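You operate a simulated robot arm through the tools that you are given. There is no shell and no other tool.

The job below is to be done with a simulated robot arm. You get a single attempt, and the scene is never put back.

JOB
Clamp the insole in the jig, sand the flash off and lay it in the pass tray.
Fine: put the sanding block back and leave the clamp open. Where these are worked on the way, their far stop is far enough and under half their travel is too little: toggle clamp. What is to be rubbed or washed off counts as gone when no trace of it is left.

It is judged by the outcome, as a careful person would: the job done as asked, and still so three seconds after it is handed in. It fails if anything else is knocked over, pushed out of place, dropped, spilled or broken.

ROBOT AND FRAMES
A 7-joint arm with a two-finger parallel gripper, fixed in place. Base frame: the origin is at the foot of the arm, x ahead of it, y to its left, z up; the work surface is at about z = 0.86. Units: m, rad, N and s.
Its first joint turns from -2.601 to 2.601 rad. Payload 3.43 kg.
The TCP is the grasp point between the finger pads, 0.03 m short of the fingertips. In the tool frame z runs along the fingers and y along their closing line. The gripper opens to 0.094 m. The fingers are 0.028 m wide and 0.01 m thick; the gripper's body (0.05 by 0.096 m) begins 0.055 m behind the TCP.
Orientation is that of the tool frame in the base frame, as a unit quaternion [x, y, z, w]. With the fingers straight down and closing along the base's y, the tool's x points along the base's -x, its y along +y and its z along -z.

CONTROLS
- The arm moves only by the tool arm_command. Its argument "increments" is a list of rows, each a list of 7 numbers: the turn, a rotation vector about the tool's x, y, z in rad, then the shift along the tool's x, y, z in m, then the closure, from 0 (fully open) to 1 (shut). In form: [[rx, ry, rz, tx, ty, tz, gripper], ...]. A call has 1 to 20 rows; each row is the pose to reach, as a shift and turn from the pose commanded when the call began, along the tool's axes at that moment. Rows are played at 5 a second. More than 0.05 m and 0.15 rad between two rows, or a gripper value outside its range, and nothing of the call is played. A pose out of reach is approached as far as the arm can. The call stops where the force on the tool passes 60 N (or 10 N more than at its start, if that is more) or the arm is blocked; 0.2 s more then pass. Each finger travels about 0.045 m/s and halts on what it meets, pressing with about 29 N; the grip force reading is that of the motor and also rises with nothing between the fingers. The clock runs only during rows and for 0.2 s after the last one: add rows that repeat a pose to give the fingers time. The reply holds the time, the measured pose of the TCP, the force on the tool along the base axes, the opening and the grip force, in the units named above and with some noise, with the torque about the TCP (base axes, N m) and any sound that the robot's microphone picked up.
- Cameras (640 x 400 px; columns grow to the right, rows downward): "scene" is fixed at [0.403, -0.4936, 1.4836]; the picture's right is [-0.94, 0.35, 0.00], its down [0.25, 0.66, -0.71] and it looks along [-0.25, -0.67, -0.70] (base axes); focal length 365 px, centre (320, 200). "wrist" rides on the gripper at [0.076, 0.014, -0.103] in the tool frame; the picture's right is [-0.18, 0.98, 0.00], its down [-0.75, -0.14, -0.64] and it looks along [-0.63, -0.12, 0.77] (tool axes); focal length 243 px, centre (320, 200). There is no depth. A picture from a camera that has moved, and an enlarged one, comes with that camera's place and axes in the base frame and with its lens. The place of the scene camera against the robot may be out by one fixed shift of up to 0.012 m in any direction.
- camera(camera): a new picture of that camera. It takes no simulated time.
- enlarge(camera, box): a new picture of the part [left, top, right, bottom] of that camera's present view, enlarged. It takes no simulated time.
- finish_job(): hands the job in; it is judged then, once.

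Places have to be worked out from the pictures, the camera data and where the tool is seen. Open the gripper and draw the arm clear of the work before you hand the job in, unless the task says otherwise.

The tools are called after "Call:" as name(argument=value, ...) on one line, values as JSON. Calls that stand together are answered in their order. arm_command: Moves the arm, as the interface text tells. Its arguments: {"type":"object","properties":{"increments":{"type":"array","items":{"type":"array","items":{"type":"number"}}}},"required":["increments"]} The other tools are called the same way: camera (camera) takes a picture; enlarge (camera, box) takes an enlarged picture of a part of a camera's view; finish_job () hands the job in.

At the start:

```text
time_s: 0.0
tcp_pos: [0.1483, -0.9769, 1.1663]
ee_rot: [0.0, 1.0, 0.0, 0.0]
wrist_force: [-0.5, -0.3, 0.5]
wrist_torque: [-0.01, 0.02, -0.01]
gripper_width: 0.094
gripper_force: 0.1
```

scene: 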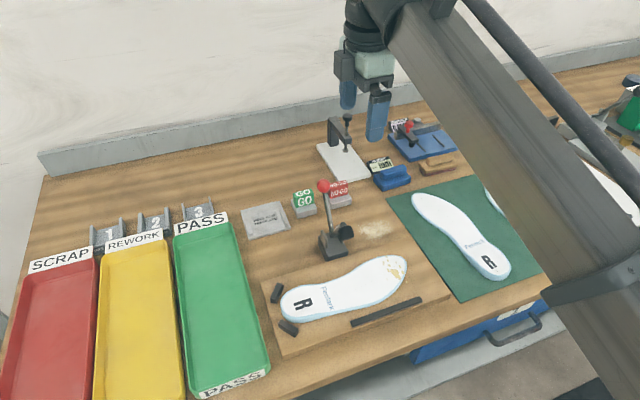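
wrist: 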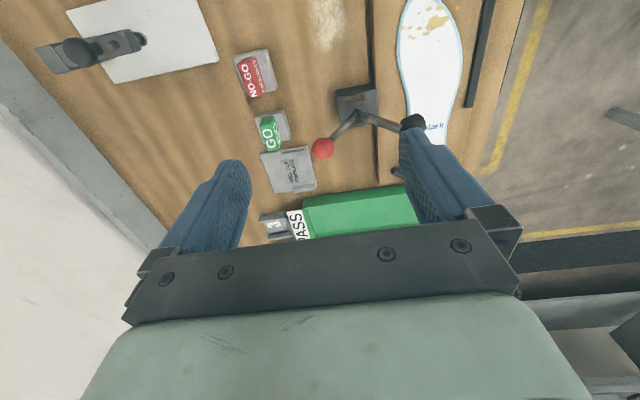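

The insole seems to lie on the jig board with tan flash at its toe; a toggle clamp with a red knob is behind it. I enlarge to see the details first.

Call:
enlarge(camera="scene", box=[240, 160, 460, 360])

Call:
enlarge(camera="scene", box=[310, 100, 470, 200])

Call:
enlarge(camera="wrist", box=[220, 0, 540, 200])

Call:
enlarge(camera="scene", box=[0, 180, 280, 400])

```text
2.00 times, centred on (350, 260) of scene
camera zoom: at [0.403, -0.4936, 1.4836], right [-0.94, 0.35, 0.0], down [0.25, 0.66, -0.71], along [-0.25, -0.67, -0.7], focal length 730 px, centre (260, 80)
```

zoom: 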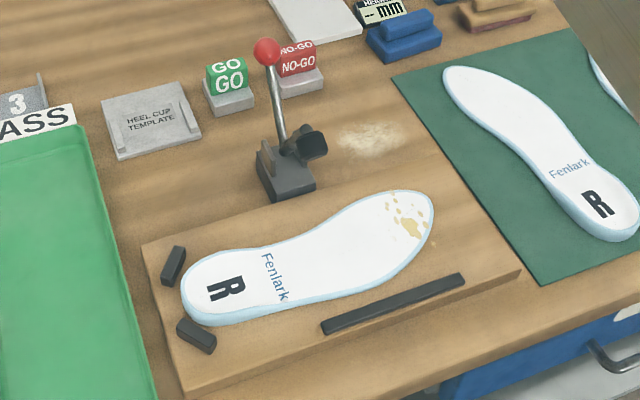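

```text
4.00 times, centred on (390, 150) of scene
camera zoom: at [0.403, -0.4936, 1.4836], right [-0.94, 0.35, 0.0], down [0.25, 0.66, -0.71], along [-0.25, -0.67, -0.7], focal length 1460 px, centre (40, 400)
```

zoom: 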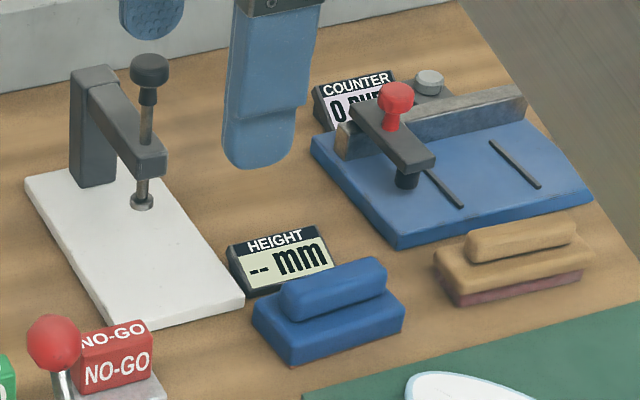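

```text
2.00 times, centred on (380, 100) of wrist
camera zoom: at [0.071, -0.9617, 1.2673], right [0.18, 0.98, 0.0], down [0.75, -0.14, 0.64], along [0.63, -0.12, -0.77], focal length 485 px, centre (200, 400)
```

zoom: 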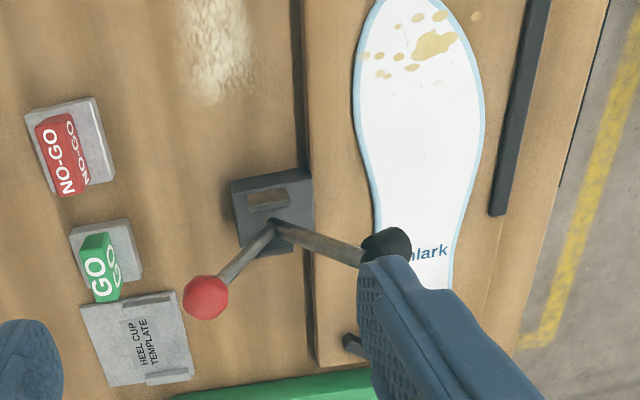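

```text
1.82 times, centred on (140, 290) of scene
camera zoom: at [0.403, -0.4936, 1.4836], right [-0.94, 0.35, 0.0], down [0.25, 0.66, -0.71], along [-0.25, -0.67, -0.7], focal length 664 px, centre (647, 36)
```

zoom: 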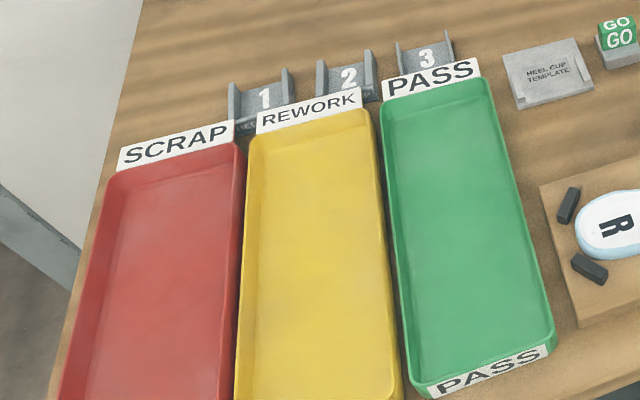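

The tan block with the reddish underside looks like the sanding block, near (-0.14,-1.08) by the scene camera. I swing the wrist camera around to look toward -y from nearer the base to check the blocks and the jig.

Call:
arm_command(increments=[[0, 0, 0, 0.04, 0.01, 0, 0], [0, 0, 0, 0.08, 0.03, 0, 0], [0, 0, 0, 0.12, 0.05, 0, 0], [0, 0, 0, 0.16, 0.07, 0, 0], [0, 0, 0, 0.2, 0.09, 0, 0], [0, 0, 0, 0.23, 0.12, 0, 0], [0, 0, 0, 0.26, 0.15, 0, 0], [0, 0, 0, 0.28, 0.18, 0, 0], [0, 0, 0, 0.28, 0.18, 0, 0]])

Call:
camera(camera="wrist")

Call:
camera(camera="scene")

```text
time_s: 2.0
tcp_pos: [-0.1347, -0.7978, 1.1659]
ee_rot: [0.0, 1.0, 0.0, 0.0]
wrist_force: [-0.1, -0.2, -0.4]
wrist_torque: [-0.04, 0.02, 0.02]
gripper_width: 0.0938
gripper_force: 0.1
```

```text
taken
camera wrist: at [-0.2118, -0.7818, 1.268], right [0.18, 0.98, 0.0], down [0.75, -0.14, 0.64], along [0.63, -0.12, -0.77], focal length 243 px, centre (320, 200)
```

wrist: 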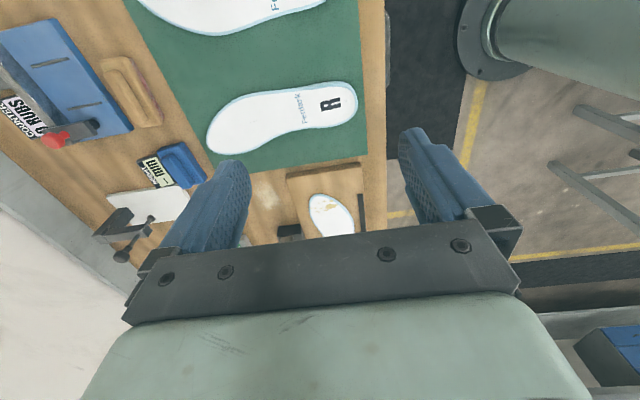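

```text
taken
```

scene: 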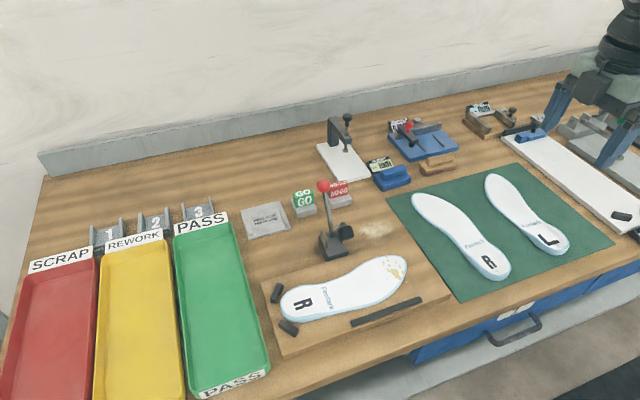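

The arm has opened the view. I enlarge the tools at the right and back of the bench.

Call:
enlarge(camera="scene", box=[360, 90, 520, 190])

Call:
enlarge(camera="scene", box=[450, 80, 640, 240])

Call:
enlarge(camera="wrist", box=[0, 0, 240, 200])

```text
4.00 times, centred on (440, 140) of scene
camera zoom: at [0.403, -0.4936, 1.4836], right [-0.94, 0.35, 0.0], down [0.25, 0.66, -0.71], along [-0.25, -0.67, -0.7], focal length 1460 px, centre (-160, 440)
```

zoom: 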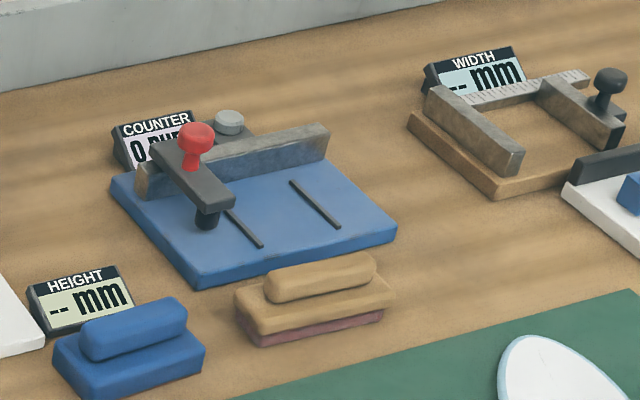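

```text
2.50 times, centred on (545, 160) of scene
camera zoom: at [0.403, -0.4936, 1.4836], right [-0.94, 0.35, 0.0], down [0.25, 0.66, -0.71], along [-0.25, -0.67, -0.7], focal length 912 px, centre (-242, 300)
```

zoom: 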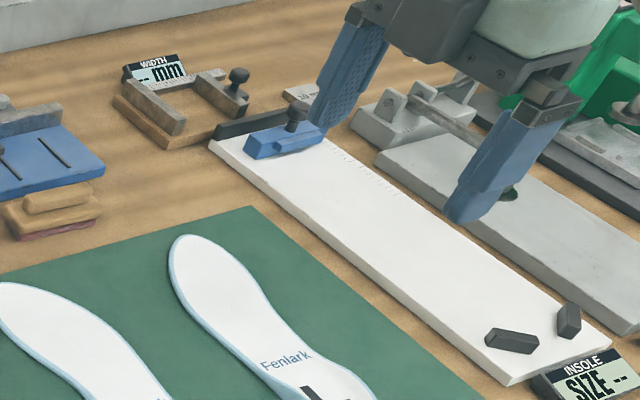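

```text
2.00 times, centred on (120, 100) of wrist
camera zoom: at [-0.2118, -0.7818, 1.268], right [0.18, 0.98, 0.0], down [0.75, -0.14, 0.64], along [0.63, -0.12, -0.77], focal length 485 px, centre (720, 400)
```

zoom: 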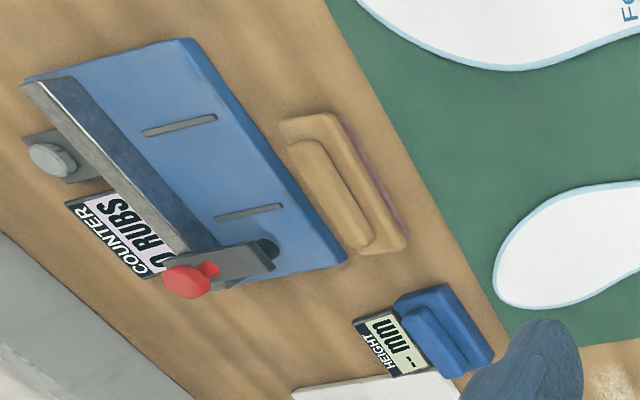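

The tan sanding block lies at about (-0.15,-1.08) with its long side along x, about 1.09 m out, beyond the tool-down reach. I test at a safe height how far out the arm really goes.

Call:
arm_command(increments=[[0, 0, 0, 0, -0.05, 0.02, 0], [0, 0, 0, 0, -0.1, 0.04, 0], [0, 0, 0, 0, -0.15, 0.06, 0], [0, 0, 0, 0, -0.18, 0.08, 0], [0, 0, 0, 0, -0.21, 0.1, 0], [0, 0, 0, 0, -0.23, 0.12, 0], [0, 0, 0, 0, -0.25, 0.12, 0], [0, 0, 0, 0, -0.27, 0.12, 0], [0, 0, 0, 0, -0.28, 0.12, 0], [0, 0, 0, 0, -0.28, 0.12, 0]])

Call:
camera(camera="wrist")

```text
refused: row 1 steps farther than a row can; nothing moved
```

```text
taken
camera wrist: at [-0.2118, -0.7818, 1.268], right [0.18, 0.98, 0.0], down [0.75, -0.14, 0.64], along [0.63, -0.12, -0.77], focal length 243 px, centre (320, 200)
```

wrist: 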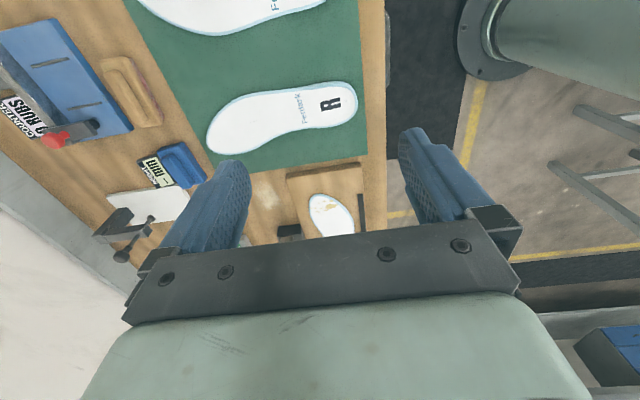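

That step was just too long, so I repeat it with smaller steps.

Call:
arm_command(increments=[[0, 0, 0, 0, -0.04, 0.02, 0], [0, 0, 0, 0, -0.08, 0.04, 0], [0, 0, 0, 0, -0.12, 0.06, 0], [0, 0, 0, 0, -0.16, 0.08, 0], [0, 0, 0, 0, -0.2, 0.1, 0], [0, 0, 0, 0, -0.22, 0.12, 0], [0, 0, 0, 0, -0.24, 0.12, 0], [0, 0, 0, 0, -0.26, 0.12, 0], [0, 0, 0, 0, -0.28, 0.12, 0], [0, 0, 0, 0, -0.28, 0.12, 0]])

Call:
camera(camera="wrist")

Call:
camera(camera="scene")

```text
time_s: 4.2
tcp_pos: [-0.1331, -1.077, 1.0458]
ee_rot: [0.0, 1.0, 0.0, 0.0]
wrist_force: [-0.1, 0.1, 0.6]
wrist_torque: [-0.01, 0.02, 0.02]
gripper_width: 0.0942
gripper_force: 0.0
```

```text
taken
camera wrist: at [-0.2097, -1.061, 1.1469], right [0.18, 0.98, 0.0], down [0.75, -0.14, 0.64], along [0.63, -0.12, -0.77], focal length 243 px, centre (320, 200)
```

wrist: 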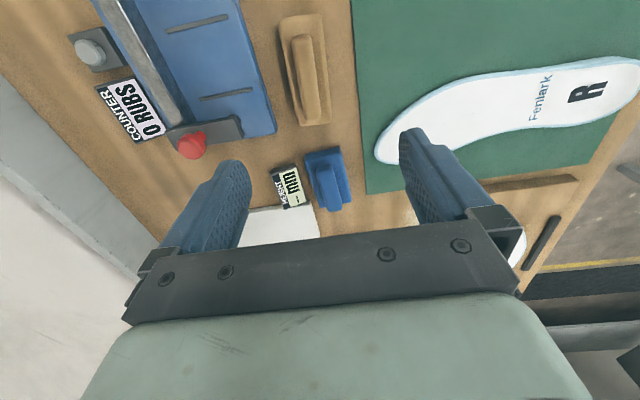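

```text
taken
```

scene: 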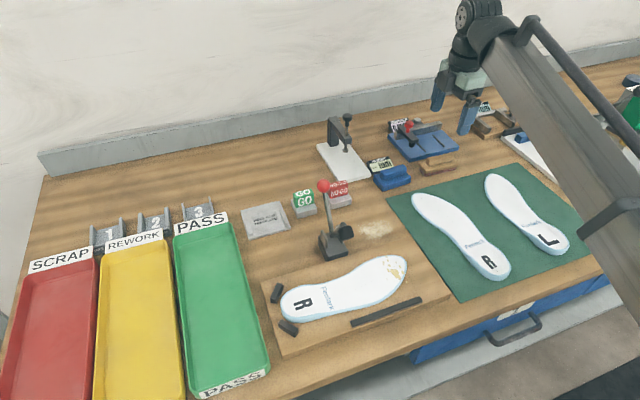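

Tool-down at radius 1.085 m is reachable at this height. I enlarge the block in the wrist view to fix its position.

Call:
enlarge(camera="wrist", box=[225, 0, 385, 130])

Call:
enlarge(camera="scene", box=[390, 130, 480, 190])

```text
3.08 times, centred on (305, 65) of wrist
camera zoom: at [-0.2097, -1.061, 1.1469], right [0.18, 0.98, 0.0], down [0.75, -0.14, 0.64], along [0.63, -0.12, -0.77], focal length 746 px, centre (366, 615)
```

zoom: 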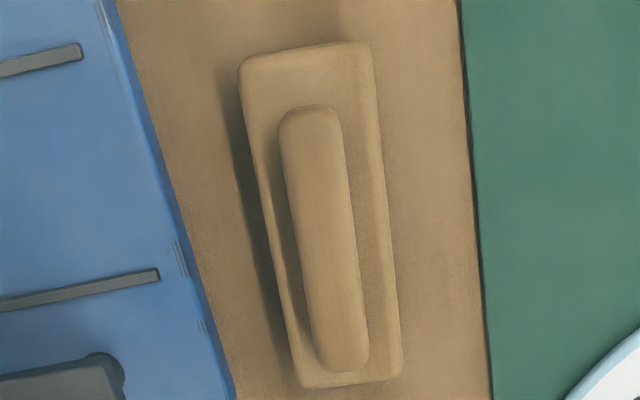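

```text
6.67 times, centred on (435, 160) of scene
camera zoom: at [0.403, -0.4936, 1.4836], right [-0.94, 0.35, 0.0], down [0.25, 0.66, -0.71], along [-0.25, -0.67, -0.7], focal length 2433 px, centre (-447, 467)
```

zoom: 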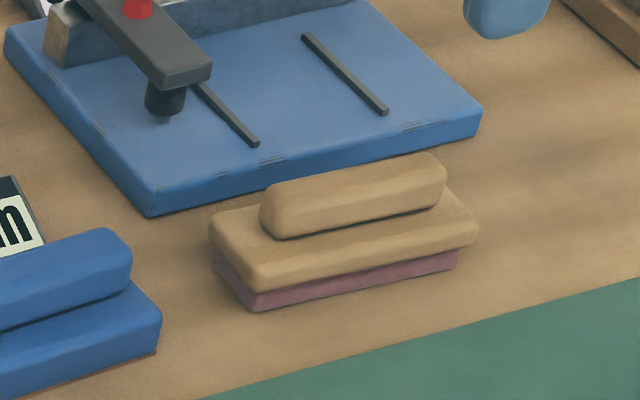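

Blue block also seems to have a thin reddish layer underneath, so I compare both blocks closely.

Call:
enlarge(camera="scene", box=[362, 150, 422, 195])

Call:
enlarge(camera="wrist", box=[260, 130, 380, 220])

Call:
enlarge(camera="scene", box=[415, 145, 465, 180])

```text
8.89 times, centred on (392, 172) of scene
camera zoom: at [0.403, -0.4936, 1.4836], right [-0.94, 0.35, 0.0], down [0.25, 0.66, -0.71], along [-0.25, -0.67, -0.7], focal length 3244 px, centre (-320, 444)
```

zoom: 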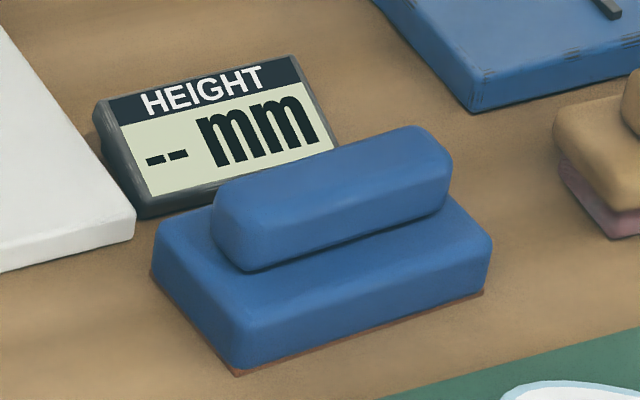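

```text
4.44 times, centred on (320, 175) of wrist
camera zoom: at [-0.2097, -1.061, 1.1469], right [0.18, 0.98, 0.0], down [0.75, -0.14, 0.64], along [0.63, -0.12, -0.77], focal length 1078 px, centre (320, 311)
```

zoom: 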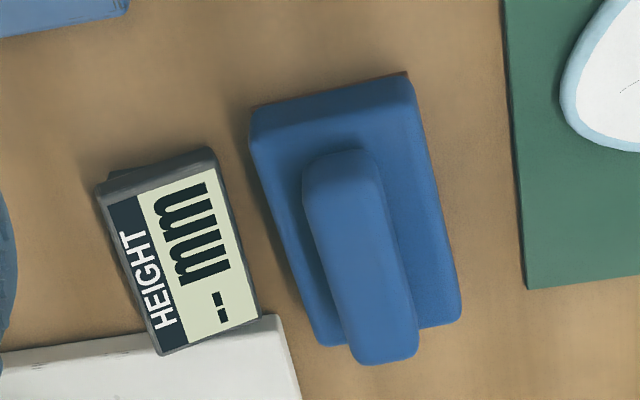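

```text
11.43 times, centred on (440, 162) of scene
camera zoom: at [0.403, -0.4936, 1.4836], right [-0.94, 0.35, 0.0], down [0.25, 0.66, -0.71], along [-0.25, -0.67, -0.7], focal length 4171 px, centre (-1051, 629)
```

zoom: 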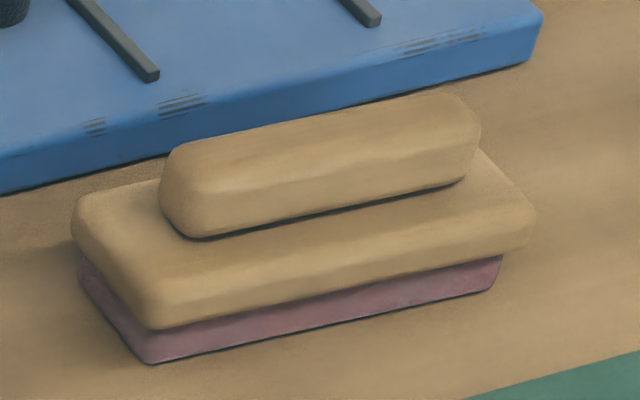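

The blue block carries a thin brown sheet underneath, like abrasive paper, while the tan one carries a thick soft mauve pad. The blue block seems the sanding block, centred near (-0.02,-1.083). I move above it with the fingers half closed, then look again.

Call:
arm_command(increments=[[0, 0, 0, -0.03, 0, 0.01, 0.2], [0, 0, 0, -0.06, -0.002, 0.015, 0.35], [0, 0, 0, -0.09, -0.004, 0.02, 0.45], [0, 0, 0, -0.111, -0.006, 0.025, 0.48], [0, 0, 0, -0.111, -0.006, 0.035, 0.48], [0, 0, 0, -0.111, -0.006, 0.045, 0.48], [0, 0, 0, -0.111, -0.006, 0.045, 0.48]])

Call:
camera(camera="wrist")

Call:
camera(camera="scene")

Call:
enlarge(camera="scene", box=[340, 100, 440, 200])

```text
time_s: 5.8
tcp_pos: [-0.0216, -1.0812, 1.0008]
ee_rot: [0.0, 1.0, 0.0, 0.001]
wrist_force: [-0.5, 0.2, 0.0]
wrist_torque: [0.0, -0.01, 0.01]
gripper_width: 0.0488
gripper_force: 0.1
```

```text
taken
camera wrist: at [-0.0978, -1.0672, 1.1021], right [0.18, 0.98, 0.0], down [0.75, -0.14, 0.64], along [0.63, -0.12, -0.77], focal length 243 px, centre (320, 200)
```

wrist: 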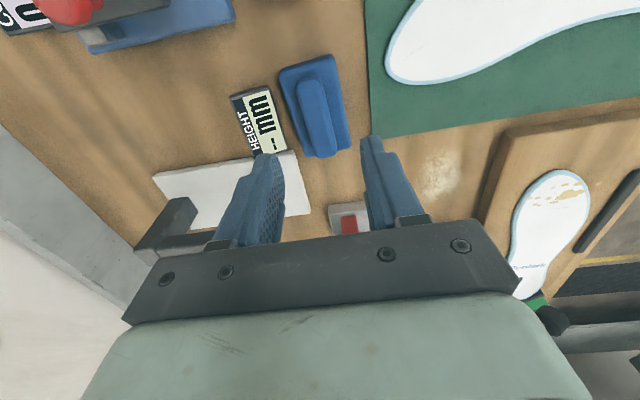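

```text
taken
```

scene: 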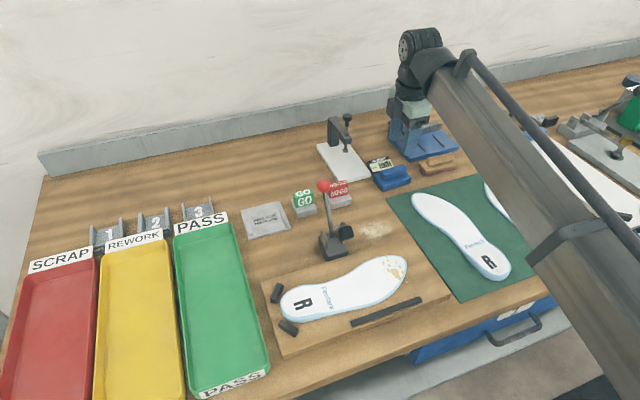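

```text
4.00 times, centred on (390, 150) of scene
camera zoom: at [0.403, -0.4936, 1.4836], right [-0.94, 0.35, 0.0], down [0.25, 0.66, -0.71], along [-0.25, -0.67, -0.7], focal length 1460 px, centre (40, 400)
```

zoom: 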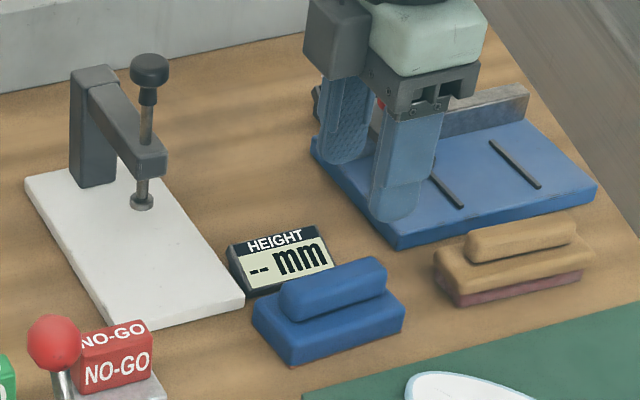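

I measure the blue block's handle more closely in the wrist view.

Call:
enlarge(camera="wrist", box=[230, 40, 390, 180])

```text
2.86 times, centred on (310, 110) of wrist
camera zoom: at [-0.0978, -1.0672, 1.1021], right [0.18, 0.98, 0.0], down [0.75, -0.14, 0.64], along [0.63, -0.12, -0.77], focal length 693 px, centre (349, 457)
```

zoom: 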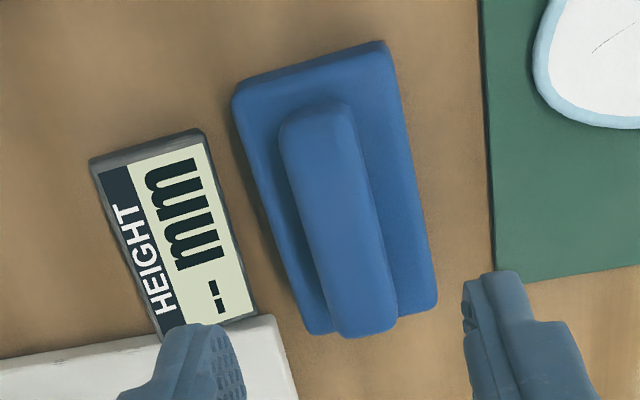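

The handle is centred near (-0.021,-1.084), top about z=0.90. I go straight down with a 0.041 m opening to leave the fingertips just above the base of the block.

Call:
arm_command(increments=[[0, 0, 0, 0, -0.001, 0.01, 0.56], [0, 0, 0, 0, -0.002, 0.03, 0.56], [0, 0, 0, 0, -0.002, 0.05, 0.56], [0, 0, 0, 0, -0.002, 0.065, 0.56], [0, 0, 0, 0, -0.002, 0.075, 0.56], [0, 0, 0, 0, -0.002, 0.083, 0.56], [0, 0, 0, 0, -0.002, 0.083, 0.56]])

Call:
enlarge(camera="scene", box=[340, 110, 440, 200])

Call:
enlarge(camera="wrist", box=[200, 60, 440, 240])

```text
time_s: 7.4
tcp_pos: [-0.0205, -1.0841, 0.9169]
ee_rot: [0.0, 1.0, 0.0, -0.001]
wrist_force: [-0.5, 0.0, -0.5]
wrist_torque: [0.01, -0.06, 0.0]
gripper_width: 0.0414
gripper_force: 0.2
```

```text
4.44 times, centred on (390, 155) of scene
camera zoom: at [0.403, -0.4936, 1.4836], right [-0.94, 0.35, 0.0], down [0.25, 0.66, -0.71], along [-0.25, -0.67, -0.7], focal length 1622 px, centre (9, 400)
```

zoom: 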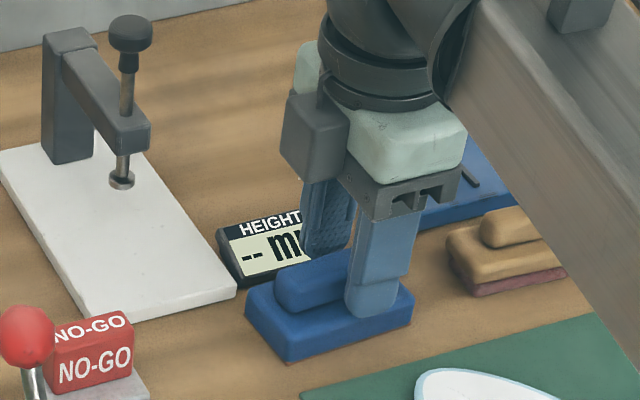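

```text
2.22 times, centred on (320, 150) of wrist
camera zoom: at [-0.0982, -1.0691, 1.0188], right [0.18, 0.98, 0.0], down [0.75, -0.14, 0.64], along [0.63, -0.12, -0.77], focal length 539 px, centre (320, 311)
```

zoom: 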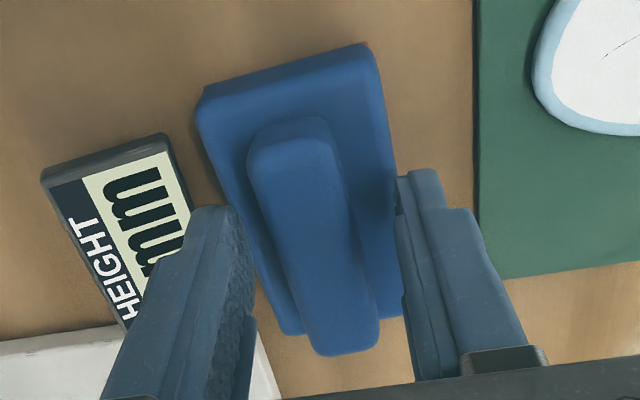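

The fingers straddle the handle. I lower 2 mm more and close.

Call:
arm_command(increments=[[0, 0, 0, 0, 0, 0.002, 0.56], [0, 0, 0, 0, 0, 0.002, 0.7], [0, 0, 0, 0, 0, 0.002, 0.85], [0, 0, 0, 0, 0, 0.002, 1], [0, 0, 0, 0, 0, 0.002, 1], [0, 0, 0, 0, 0, 0.002, 1]])

Call:
enlarge(camera="wrist", box=[200, 60, 440, 240])

```text
time_s: 8.8
tcp_pos: [-0.0214, -1.0831, 0.9156]
ee_rot: [-0.001, 1.0, 0.0, 0.0]
wrist_force: [-0.3, -0.3, 1.5]
wrist_torque: [0.02, 0.03, 0.03]
gripper_width: 0.0214
gripper_force: 28.7
```

```text
2.22 times, centred on (320, 150) of wrist
camera zoom: at [-0.0985, -1.0686, 1.0173], right [0.18, 0.98, 0.0], down [0.75, -0.14, 0.64], along [0.63, -0.12, -0.77], focal length 539 px, centre (320, 311)
```

zoom: 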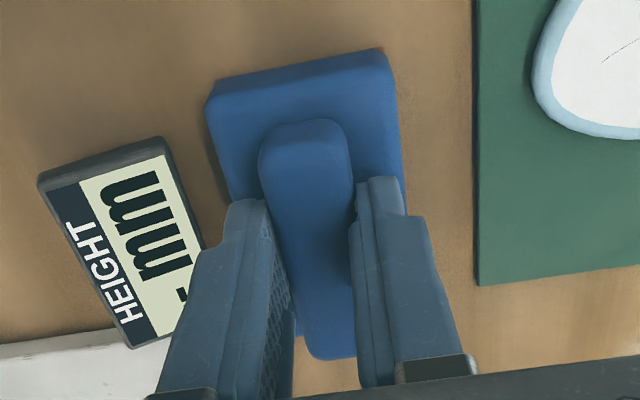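

The block is held by its handle (0.021 m wide). I lift it and bring it nearer, then tilt it toward the scene camera to check that its underside is abrasive.

Call:
arm_command(increments=[[0, 0, 0, 0, 0, -0.01, 1], [0, 0, 0, 0, 0, -0.03, 1], [0, 0, 0, 0, 0, -0.06, 1], [0, 0, 0, 0, 0, -0.1, 1], [0, 0, 0, 0, 0, -0.14, 1], [0, 0, 0, 0, 0.03, -0.17, 1], [0, 0, 0, 0, 0.06, -0.2, 1], [0, 0, 0, 0, 0.09, -0.23, 1], [0, 0, 0, 0, 0.12, -0.26, 1], [0, 0, 0, 0, 0.15, -0.28, 1], [0, 0, 0, 0, 0.15, -0.28, 1]])

Call:
enlarge(camera="scene", box=[320, 0, 520, 200])

```text
time_s: 11.2
tcp_pos: [-0.0218, -0.9338, 1.1958]
ee_rot: [0.0, 1.0, 0.001, 0.0]
wrist_force: [0.6, -0.2, -1.4]
wrist_torque: [0.0, -0.01, 0.0]
gripper_width: 0.0212
gripper_force: 29.0
```

```text
2.00 times, centred on (420, 100) of scene
camera zoom: at [0.403, -0.4936, 1.4836], right [-0.94, 0.35, 0.0], down [0.25, 0.66, -0.71], along [-0.25, -0.67, -0.7], focal length 730 px, centre (120, 400)
```

zoom: 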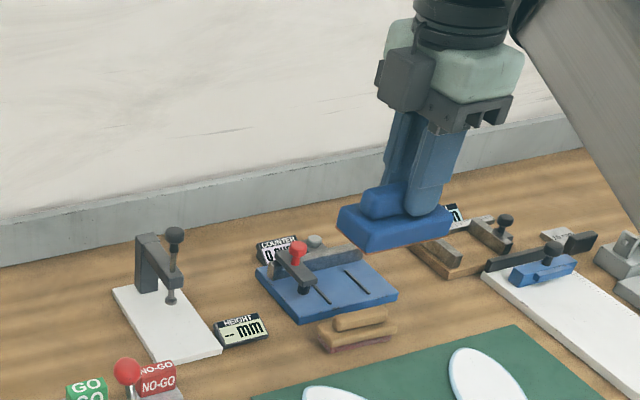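

I tilt it in steps so its underside turns toward the scene camera.

Call:
arm_command(increments=[[-0.14, 0, 0, 0, 0, -0.01, 1], [-0.28, 0, 0, 0, 0, -0.02, 1], [-0.42, 0, 0, 0, 0, -0.03, 1], [-0.56, 0, 0, 0, 0, -0.03, 1], [-0.7, 0, 0, 0, 0, -0.03, 1], [-0.84, 0, 0, 0, 0, -0.03, 1], [-0.98, 0, 0, 0, 0, -0.03, 1], [-1.1, 0, 0, 0, 0, -0.03, 1], [-1.1, 0, 0, 0, 0, -0.03, 1]])

Call:
enlarge(camera="scene", box=[320, 0, 520, 160])

```text
time_s: 13.2
tcp_pos: [-0.0219, -0.9396, 1.191]
ee_rot: [0.0, 1.0, 0.025, -0.001]
wrist_force: [0.1, 0.1, -0.1]
wrist_torque: [0.01, 0.05, -0.05]
gripper_width: 0.0213
gripper_force: 29.1
out of reach, approached as far as the arm can: row 1, 2, 3, 4, 5, 6, 7, 8, 9
```

```text
2.50 times, centred on (420, 80) of scene
camera zoom: at [0.403, -0.4936, 1.4836], right [-0.94, 0.35, 0.0], down [0.25, 0.66, -0.71], along [-0.25, -0.67, -0.7], focal length 912 px, centre (70, 500)
```

zoom: 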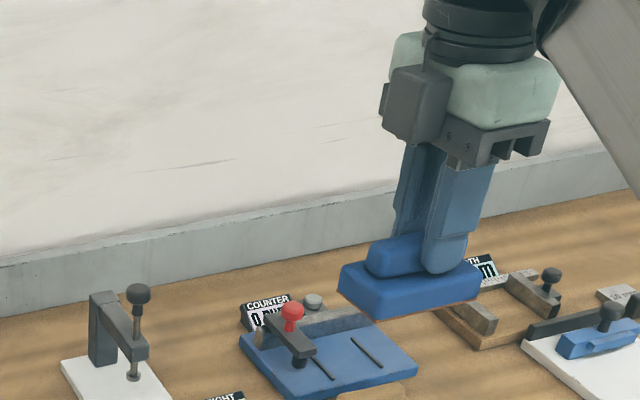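

That tilt is out of reach here; I try a sideways tilt toward +x instead, closer to the base.

Call:
arm_command(increments=[[0.05, -0.1, 0, 0, 0.03, 0, 1], [0.05, -0.24, 0, 0, 0.06, 0, 1], [0.05, -0.38, 0, 0, 0.09, 0, 1], [0.05, -0.52, 0, 0, 0.11, 0, 1], [0.05, -0.66, 0, 0, 0.11, 0, 1], [0.05, -0.8, 0, 0, 0.11, 0, 1], [0.05, -0.94, 0, 0, 0.11, 0, 1], [0.05, -1.06, 0, 0, 0.11, 0, 1], [0.05, -1.06, 0, 0, 0.11, 0, 1]])

Call:
camera(camera="scene")

```text
time_s: 15.2
tcp_pos: [-0.0228, -0.8303, 1.196]
ee_rot: [0.012, 0.863, -0.001, 0.505]
wrist_force: [0.8, -0.7, -0.7]
wrist_torque: [0.01, 0.05, -0.03]
gripper_width: 0.0213
gripper_force: 28.8
```

```text
taken
```

scene: 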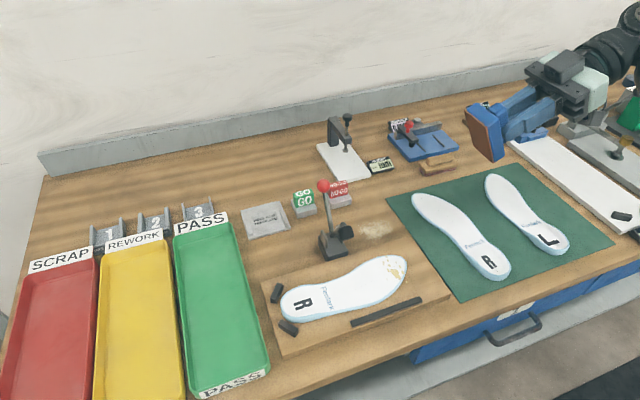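

Call:
enlarge(camera="scene", box=[450, 90, 550, 170])

```text
5.00 times, centred on (500, 130) of scene
camera zoom: at [0.403, -0.4936, 1.4836], right [-0.94, 0.35, 0.0], down [0.25, 0.66, -0.71], along [-0.25, -0.67, -0.7], focal length 1825 px, centre (-580, 550)
```

zoom: 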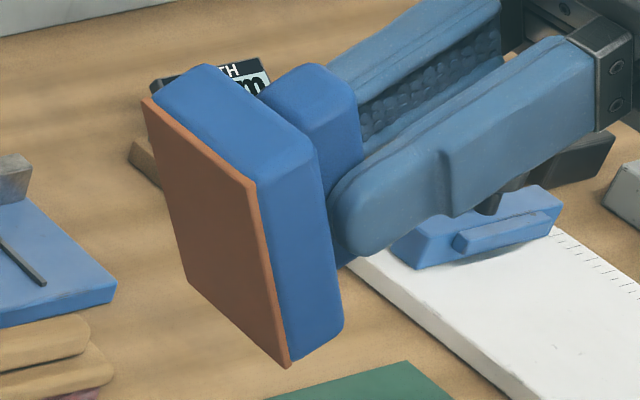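

The underside is a brown sheet of abrasive paper: this is the sanding block. The clamp has to be closed first, so I level the tool and put the block back for now.

Call:
arm_command(increments=[[-0.007, 0.14, 0, 0, 0, 0, 1], [-0.014, 0.28, 0, 0, 0, 0, 1], [-0.02, 0.42, 0, 0, 0, 0, 1], [-0.026, 0.56, 0, 0, 0, 0, 1], [-0.033, 0.7, 0, 0, 0, 0, 1], [-0.04, 0.84, 0, 0, 0, 0, 1], [-0.045, 0.96, 0, 0, 0, 0, 1], [-0.05, 1.06, 0, 0, 0, 0, 1], [-0.05, 1.06, 0, 0, 0, 0, 1]])

```text
time_s: 17.2
tcp_pos: [-0.0241, -0.8388, 1.1776]
ee_rot: [0.0, 1.0, 0.01, -0.003]
wrist_force: [0.0, 0.6, -1.9]
wrist_torque: [-0.01, 0.0, 0.0]
gripper_width: 0.0215
gripper_force: 28.8
out of reach, approached as far as the arm can: row 3, 4, 5, 6, 7, 8, 9
```

A slight tilt is left over; I correct it and check where the commanded pose stands.

Call:
arm_command(increments=[[0.02, -0.006, 0, 0, 0, 0, 1], [0.02, -0.006, 0, 0, 0, 0, 1]])

```text
time_s: 17.8
tcp_pos: [-0.0245, -0.8394, 1.1742]
ee_rot: [0.0, 1.0, 0.01, 0.003]
wrist_force: [0.7, 0.2, -1.6]
wrist_torque: [0.01, 0.0, 0.02]
gripper_width: 0.0215
gripper_force: 29.4
```

Call:
arm_command(increments=[[0.02, 0.006, 0, 0, 0, 0, 1], [0.02, 0.006, 0, 0, 0, 0, 1]])

```text
time_s: 18.4
tcp_pos: [-0.0228, -0.8382, 1.1766]
ee_rot: [0.0, 1.0, 0.005, -0.001]
wrist_force: [-0.3, 0.0, -1.6]
wrist_torque: [0.02, -0.01, -0.02]
gripper_width: 0.0217
gripper_force: 29.0
```

Call:
arm_command(increments=[[0.01, 0, 0, -0.001, -0.04, 0, 1], [0.01, 0, 0, -0.001, -0.08, 0.01, 1], [0.01, 0, 0, -0.001, -0.12, 0.03, 1], [0.01, 0, 0, -0.001, -0.16, 0.05, 1], [0.01, 0, 0, -0.001, -0.2, 0.07, 1], [0.01, 0, 0, -0.001, -0.23, 0.1, 1], [0.01, 0, 0, -0.001, -0.248, 0.13, 1], [0.01, 0, 0, -0.001, -0.248, 0.17, 1], [0.01, 0, 0, -0.001, -0.248, 0.21, 1], [0.01, 0, 0, -0.001, -0.248, 0.21, 1]])

Call:
enlarge(camera="wrist", box=[200, 60, 440, 240])

```text
time_s: 20.6
tcp_pos: [-0.0248, -1.0835, 0.9619]
ee_rot: [0.0, 1.0, 0.001, -0.001]
wrist_force: [-0.1, 0.4, -1.7]
wrist_torque: [-0.01, 0.05, -0.02]
gripper_width: 0.0213
gripper_force: 28.9
```

```text
2.22 times, centred on (320, 150) of wrist
camera zoom: at [-0.1012, -1.0674, 1.0634], right [0.18, 0.98, 0.0], down [0.75, -0.14, 0.64], along [0.63, -0.12, -0.77], focal length 539 px, centre (320, 311)
```

zoom: 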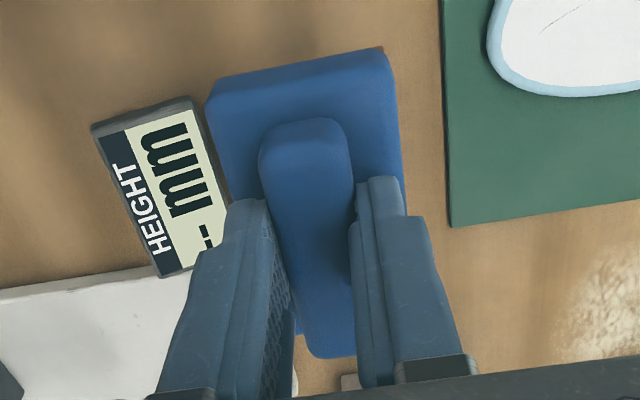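

Almost over its home. I correct a few mm and lower it to its resting height, then open only partly.

Call:
arm_command(increments=[[0, 0, 0, -0.0038, -0.0025, 0.005, 1], [0, 0, 0, -0.0038, -0.0025, 0.02, 1], [0, 0, 0, -0.0038, -0.0025, 0.035, 1], [0, 0, 0, -0.0038, -0.0025, 0.042, 1], [0, 0, 0, -0.0038, -0.0025, 0.0445, 1], [0, 0, 0, -0.0038, -0.0025, 0.0455, 1], [0, 0, 0, -0.0038, -0.0025, 0.0455, 1]])

Call:
enlarge(camera="wrist", box=[200, 60, 440, 240])

```text
time_s: 22.2
tcp_pos: [-0.0192, -1.0854, 0.9178]
ee_rot: [0.001, 1.0, -0.001, -0.001]
wrist_force: [-0.4, -0.1, -2.2]
wrist_torque: [0.01, 0.01, 0.0]
gripper_width: 0.0214
gripper_force: 28.7
```

```text
2.22 times, centred on (320, 150) of wrist
camera zoom: at [-0.0954, -1.0711, 1.0189], right [0.18, 0.98, 0.0], down [0.75, -0.14, 0.64], along [0.63, -0.12, -0.77], focal length 539 px, centre (320, 311)
```

zoom: 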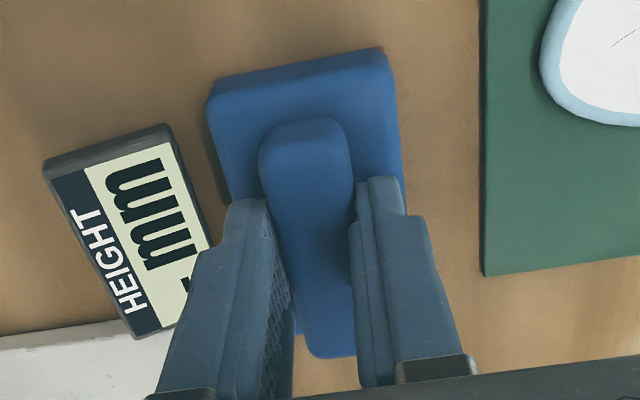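

The reading shows it still hangs about 2 mm above the bench; I lower the rest, and then release partly and rise.

Call:
arm_command(increments=[[0, 0, 0, 0.0015, 0, 0.001, 1], [0, 0, 0, 0.0015, 0, 0.002, 1], [0, 0, 0, 0.0015, 0, 0.0025, 1]])

Call:
enlarge(camera="wrist", box=[200, 60, 440, 240])

```text
time_s: 23.0
tcp_pos: [-0.019, -1.0861, 0.9174]
ee_rot: [0.0, 1.0, 0.0, -0.001]
wrist_force: [2.2, -0.5, 13.3]
wrist_torque: [0.07, -0.56, 0.02]
gripper_width: 0.0215
gripper_force: 28.8
```

```text
2.22 times, centred on (320, 150) of wrist
camera zoom: at [-0.0966, -1.071, 1.0178], right [0.18, 0.98, 0.0], down [0.75, -0.14, 0.64], along [0.63, -0.12, -0.77], focal length 539 px, centre (320, 311)
```

zoom: 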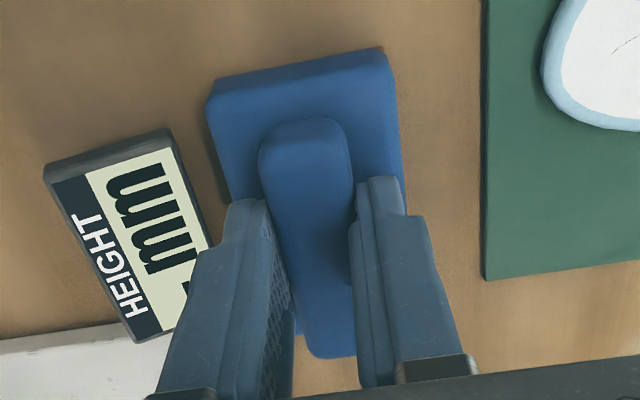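

Contact is made and the block is within about 2 mm of its original spot. I release and rise.

Call:
arm_command(increments=[[0, 0, 0, 0, 0, -0.001, 0.8], [0, 0, 0, 0, 0, -0.001, 0.62], [0, 0, 0, 0, 0, -0.001, 0.62], [0, 0, 0, 0, 0, -0.02, 0.62], [0, 0, 0, 0, 0, -0.05, 0.62], [0, 0, 0, 0, 0, -0.09, 0.62], [0, 0, 0, 0, 0, -0.13, 0.62], [0, 0, 0, 0, 0.04, -0.16, 0.62], [0, 0, 0, 0, 0.08, -0.18, 0.62], [0, 0, 0, 0, 0.12, -0.18, 0.62], [0, 0, 0, 0, 0.16, -0.18, 0.62]])

Call:
camera(camera="scene")

Call:
camera(camera="wrist")

```text
time_s: 25.4
tcp_pos: [-0.0215, -0.9268, 1.0956]
ee_rot: [0.001, 1.0, -0.001, -0.001]
wrist_force: [0.0, -0.5, 0.0]
wrist_torque: [0.02, 0.0, 0.0]
gripper_width: 0.0358
gripper_force: 0.1
```

```text
taken
```

scene: 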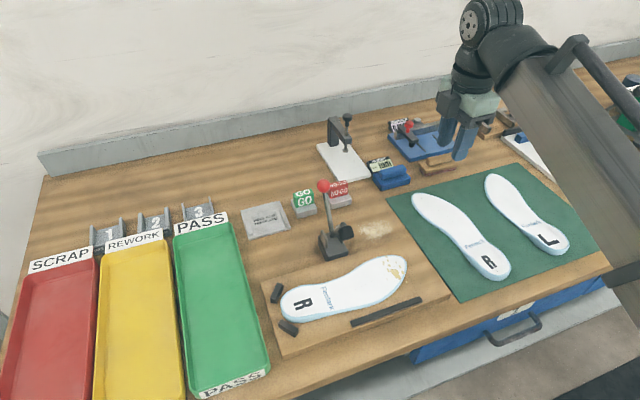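

```text
taken
camera wrist: at [-0.0974, -0.9122, 1.1967], right [0.18, 0.98, 0.0], down [0.75, -0.14, 0.64], along [0.63, -0.12, -0.77], focal length 243 px, centre (320, 200)
```

wrist: 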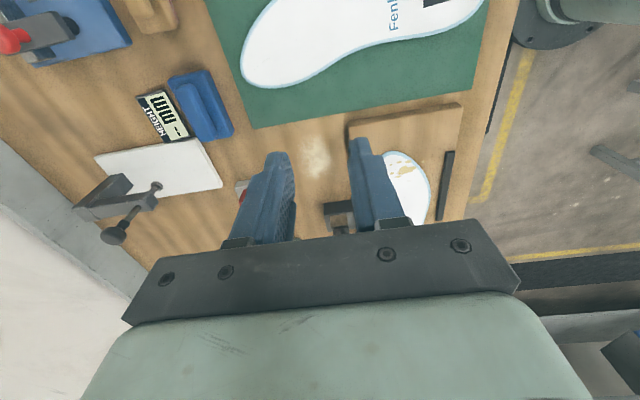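

The block is home again. Now I bring the wrist camera over the toggle clamp (base around (0.21,-0.925), red knob around (0.21,-0.985,1.0)).

Call:
arm_command(increments=[[0, 0, 0, -0.03, 0, -0.01, 0.7], [0, 0, 0, -0.06, 0, -0.02, 0.8], [0, 0, 0, -0.09, 0, -0.03, 0.9], [0, 0, 0, -0.11, 0, -0.04, 1], [0, 0, 0, -0.12, 0, -0.04, 1], [0, 0, 0, -0.12, 0, -0.04, 1]])

Call:
camera(camera="wrist")

Call:
enlarge(camera="scene", box=[300, 170, 370, 270])

```text
time_s: 26.8
tcp_pos: [0.1002, -0.927, 1.1347]
ee_rot: [0.0, 1.0, 0.001, -0.001]
wrist_force: [0.5, -0.5, -0.5]
wrist_torque: [-0.02, -0.01, 0.01]
gripper_width: 0.0
gripper_force: 29.2
```

```text
taken
camera wrist: at [0.0236, -0.9122, 1.2369], right [0.18, 0.98, 0.0], down [0.75, -0.14, 0.64], along [0.63, -0.12, -0.77], focal length 243 px, centre (320, 200)
```

wrist: 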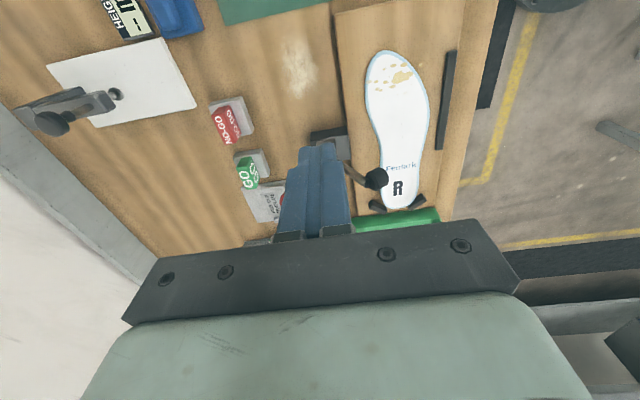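

```text
4.00 times, centred on (335, 220) of scene
camera zoom: at [0.403, -0.4936, 1.4836], right [-0.94, 0.35, 0.0], down [0.25, 0.66, -0.71], along [-0.25, -0.67, -0.7], focal length 1460 px, centre (260, 120)
```

zoom: 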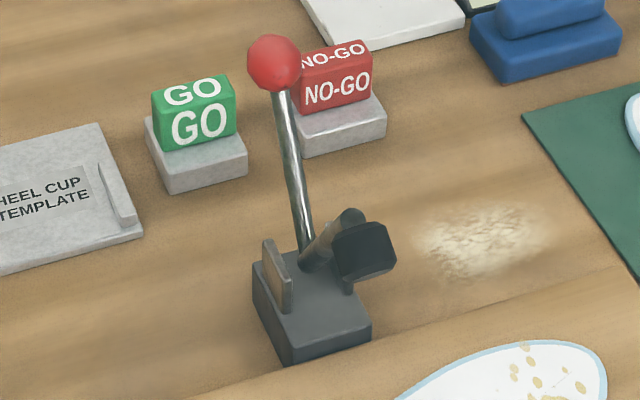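

The hold-down pad is raised at about (0.21,-0.877,0.98), the pivot about (0.211,-0.932,0.91) and the knob leans back at (0.211,-0.985,1.0). I go behind the knob with closed fingers, in order to push it toward +y.

Call:
arm_command(increments=[[0, 0, 0, -0.03, -0.035, 0, 1], [0, 0, 0, -0.06, -0.07, 0, 1], [0, 0, 0, -0.09, -0.1, 0, 1], [0, 0, 0, -0.111, -0.11, 0.01, 1], [0, 0, 0, -0.111, -0.11, 0.05, 1], [0, 0, 0, -0.111, -0.11, 0.09, 1], [0, 0, 0, -0.111, -0.11, 0.128, 1], [0, 0, 0, -0.111, -0.11, 0.128, 1]])

Call:
camera(camera="wrist")

Call:
enlarge(camera="scene", box=[280, 120, 400, 270])

```text
time_s: 28.6
tcp_pos: [0.2125, -1.0364, 1.0057]
ee_rot: [0.0, 1.0, 0.0, -0.001]
wrist_force: [0.3, -0.3, 0.1]
wrist_torque: [0.0, -0.01, -0.01]
gripper_width: 0.0
gripper_force: 28.7
```

```text
taken
camera wrist: at [0.1358, -1.0205, 1.1079], right [0.18, 0.98, 0.0], down [0.75, -0.14, 0.64], along [0.63, -0.12, -0.77], focal length 243 px, centre (320, 200)
```

wrist: 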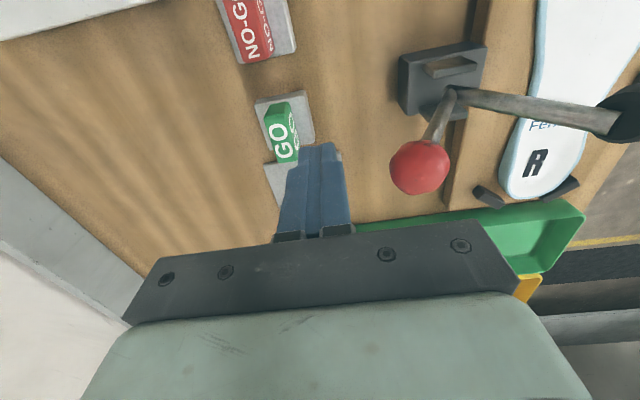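

```text
2.67 times, centred on (340, 195) of scene
camera zoom: at [0.403, -0.4936, 1.4836], right [-0.94, 0.35, 0.0], down [0.25, 0.66, -0.71], along [-0.25, -0.67, -0.7], focal length 973 px, centre (267, 213)
```

zoom: 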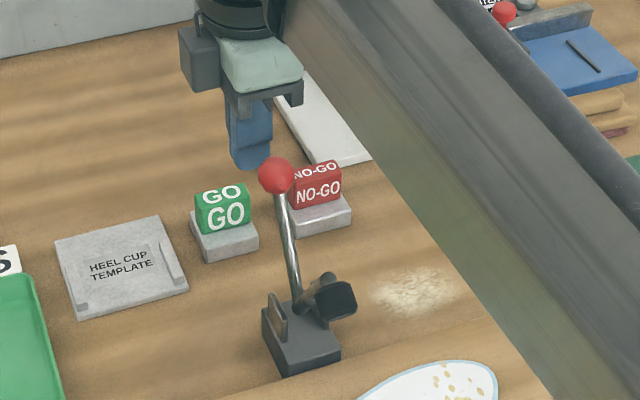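

The fingers are behind the knob and aligned in x. I push it gently toward +y.

Call:
arm_command(increments=[[0, 0, 0, 0, 0.012, 0, 1], [0, 0, 0, 0, 0.024, 0, 1], [0, 0, 0, 0, 0.034, 0, 1], [0, 0, 0, 0, 0.044, 0, 1], [0, 0, 0, 0, 0.054, 0, 1], [0, 0, 0, 0, 0.064, 0, 1], [0, 0, 0, 0, 0.074, 0, 1], [0, 0, 0, 0, 0.084, 0, 1]])

Call:
camera(camera="wrist")

Call:
enlarge(camera="scene", box=[280, 150, 400, 270])

```text
time_s: 30.4
tcp_pos: [0.2114, -0.9519, 1.0082]
ee_rot: [0.0, 1.0, -0.001, 0.0]
wrist_force: [0.5, 0.2, 0.5]
wrist_torque: [0.04, 0.0, 0.02]
gripper_width: 0.0001
gripper_force: 29.0
```

```text
taken
camera wrist: at [0.1337, -0.9375, 1.1089], right [0.18, 0.98, 0.0], down [0.75, -0.14, 0.64], along [0.63, -0.12, -0.77], focal length 243 px, centre (320, 200)
```

wrist: 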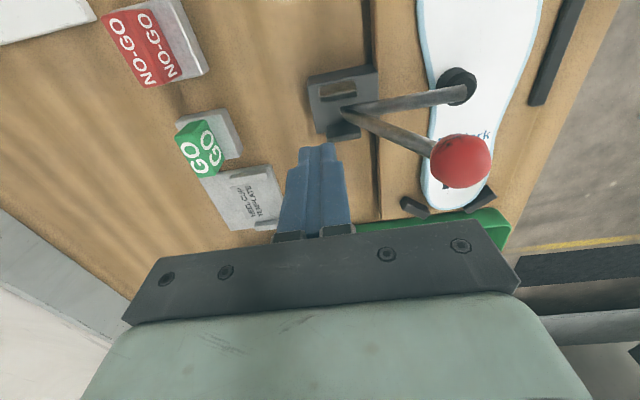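

```text
3.33 times, centred on (340, 210) of scene
camera zoom: at [0.403, -0.4936, 1.4836], right [-0.94, 0.35, 0.0], down [0.25, 0.66, -0.71], along [-0.25, -0.67, -0.7], focal length 1216 px, centre (253, 167)
```

zoom: 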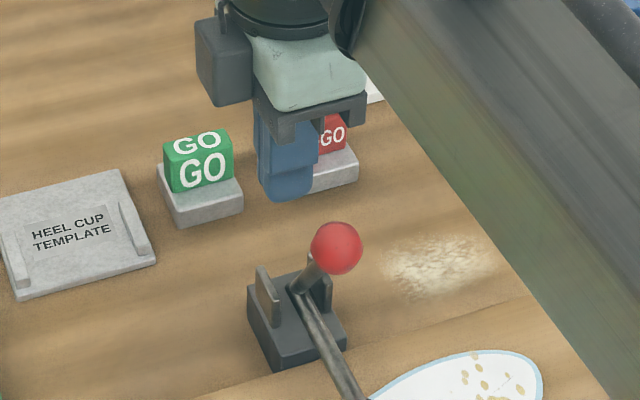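

The clamp went over its dead point and swung shut by itself; the pad seems to be down on the insole. I check it closely.

Call:
enlarge(camera="scene", box=[260, 200, 440, 340])

Call:
enlarge(camera="wrist", box=[280, 0, 540, 200])

```text
2.86 times, centred on (350, 270) of scene
camera zoom: at [0.403, -0.4936, 1.4836], right [-0.94, 0.35, 0.0], down [0.25, 0.66, -0.71], along [-0.25, -0.67, -0.7], focal length 1043 px, centre (234, 0)
```

zoom: 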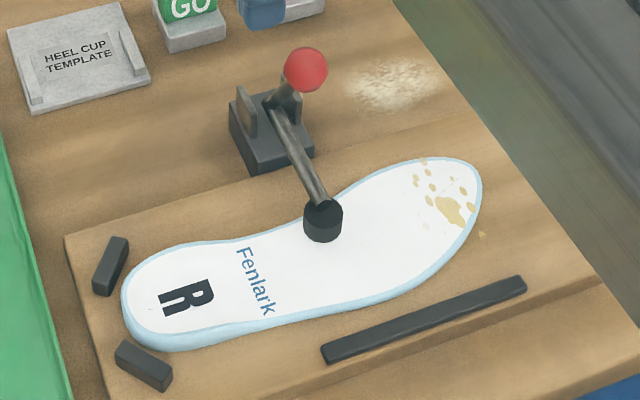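

```text
2.00 times, centred on (410, 100) of wrist
camera zoom: at [0.1337, -0.9375, 1.1089], right [0.18, 0.98, 0.0], down [0.75, -0.14, 0.64], along [0.63, -0.12, -0.77], focal length 485 px, centre (140, 400)
```

zoom: 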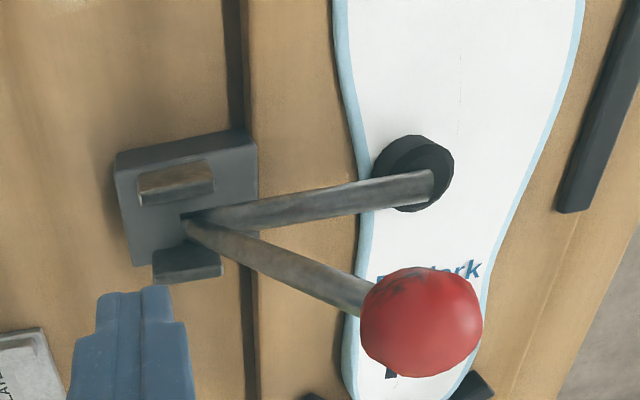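

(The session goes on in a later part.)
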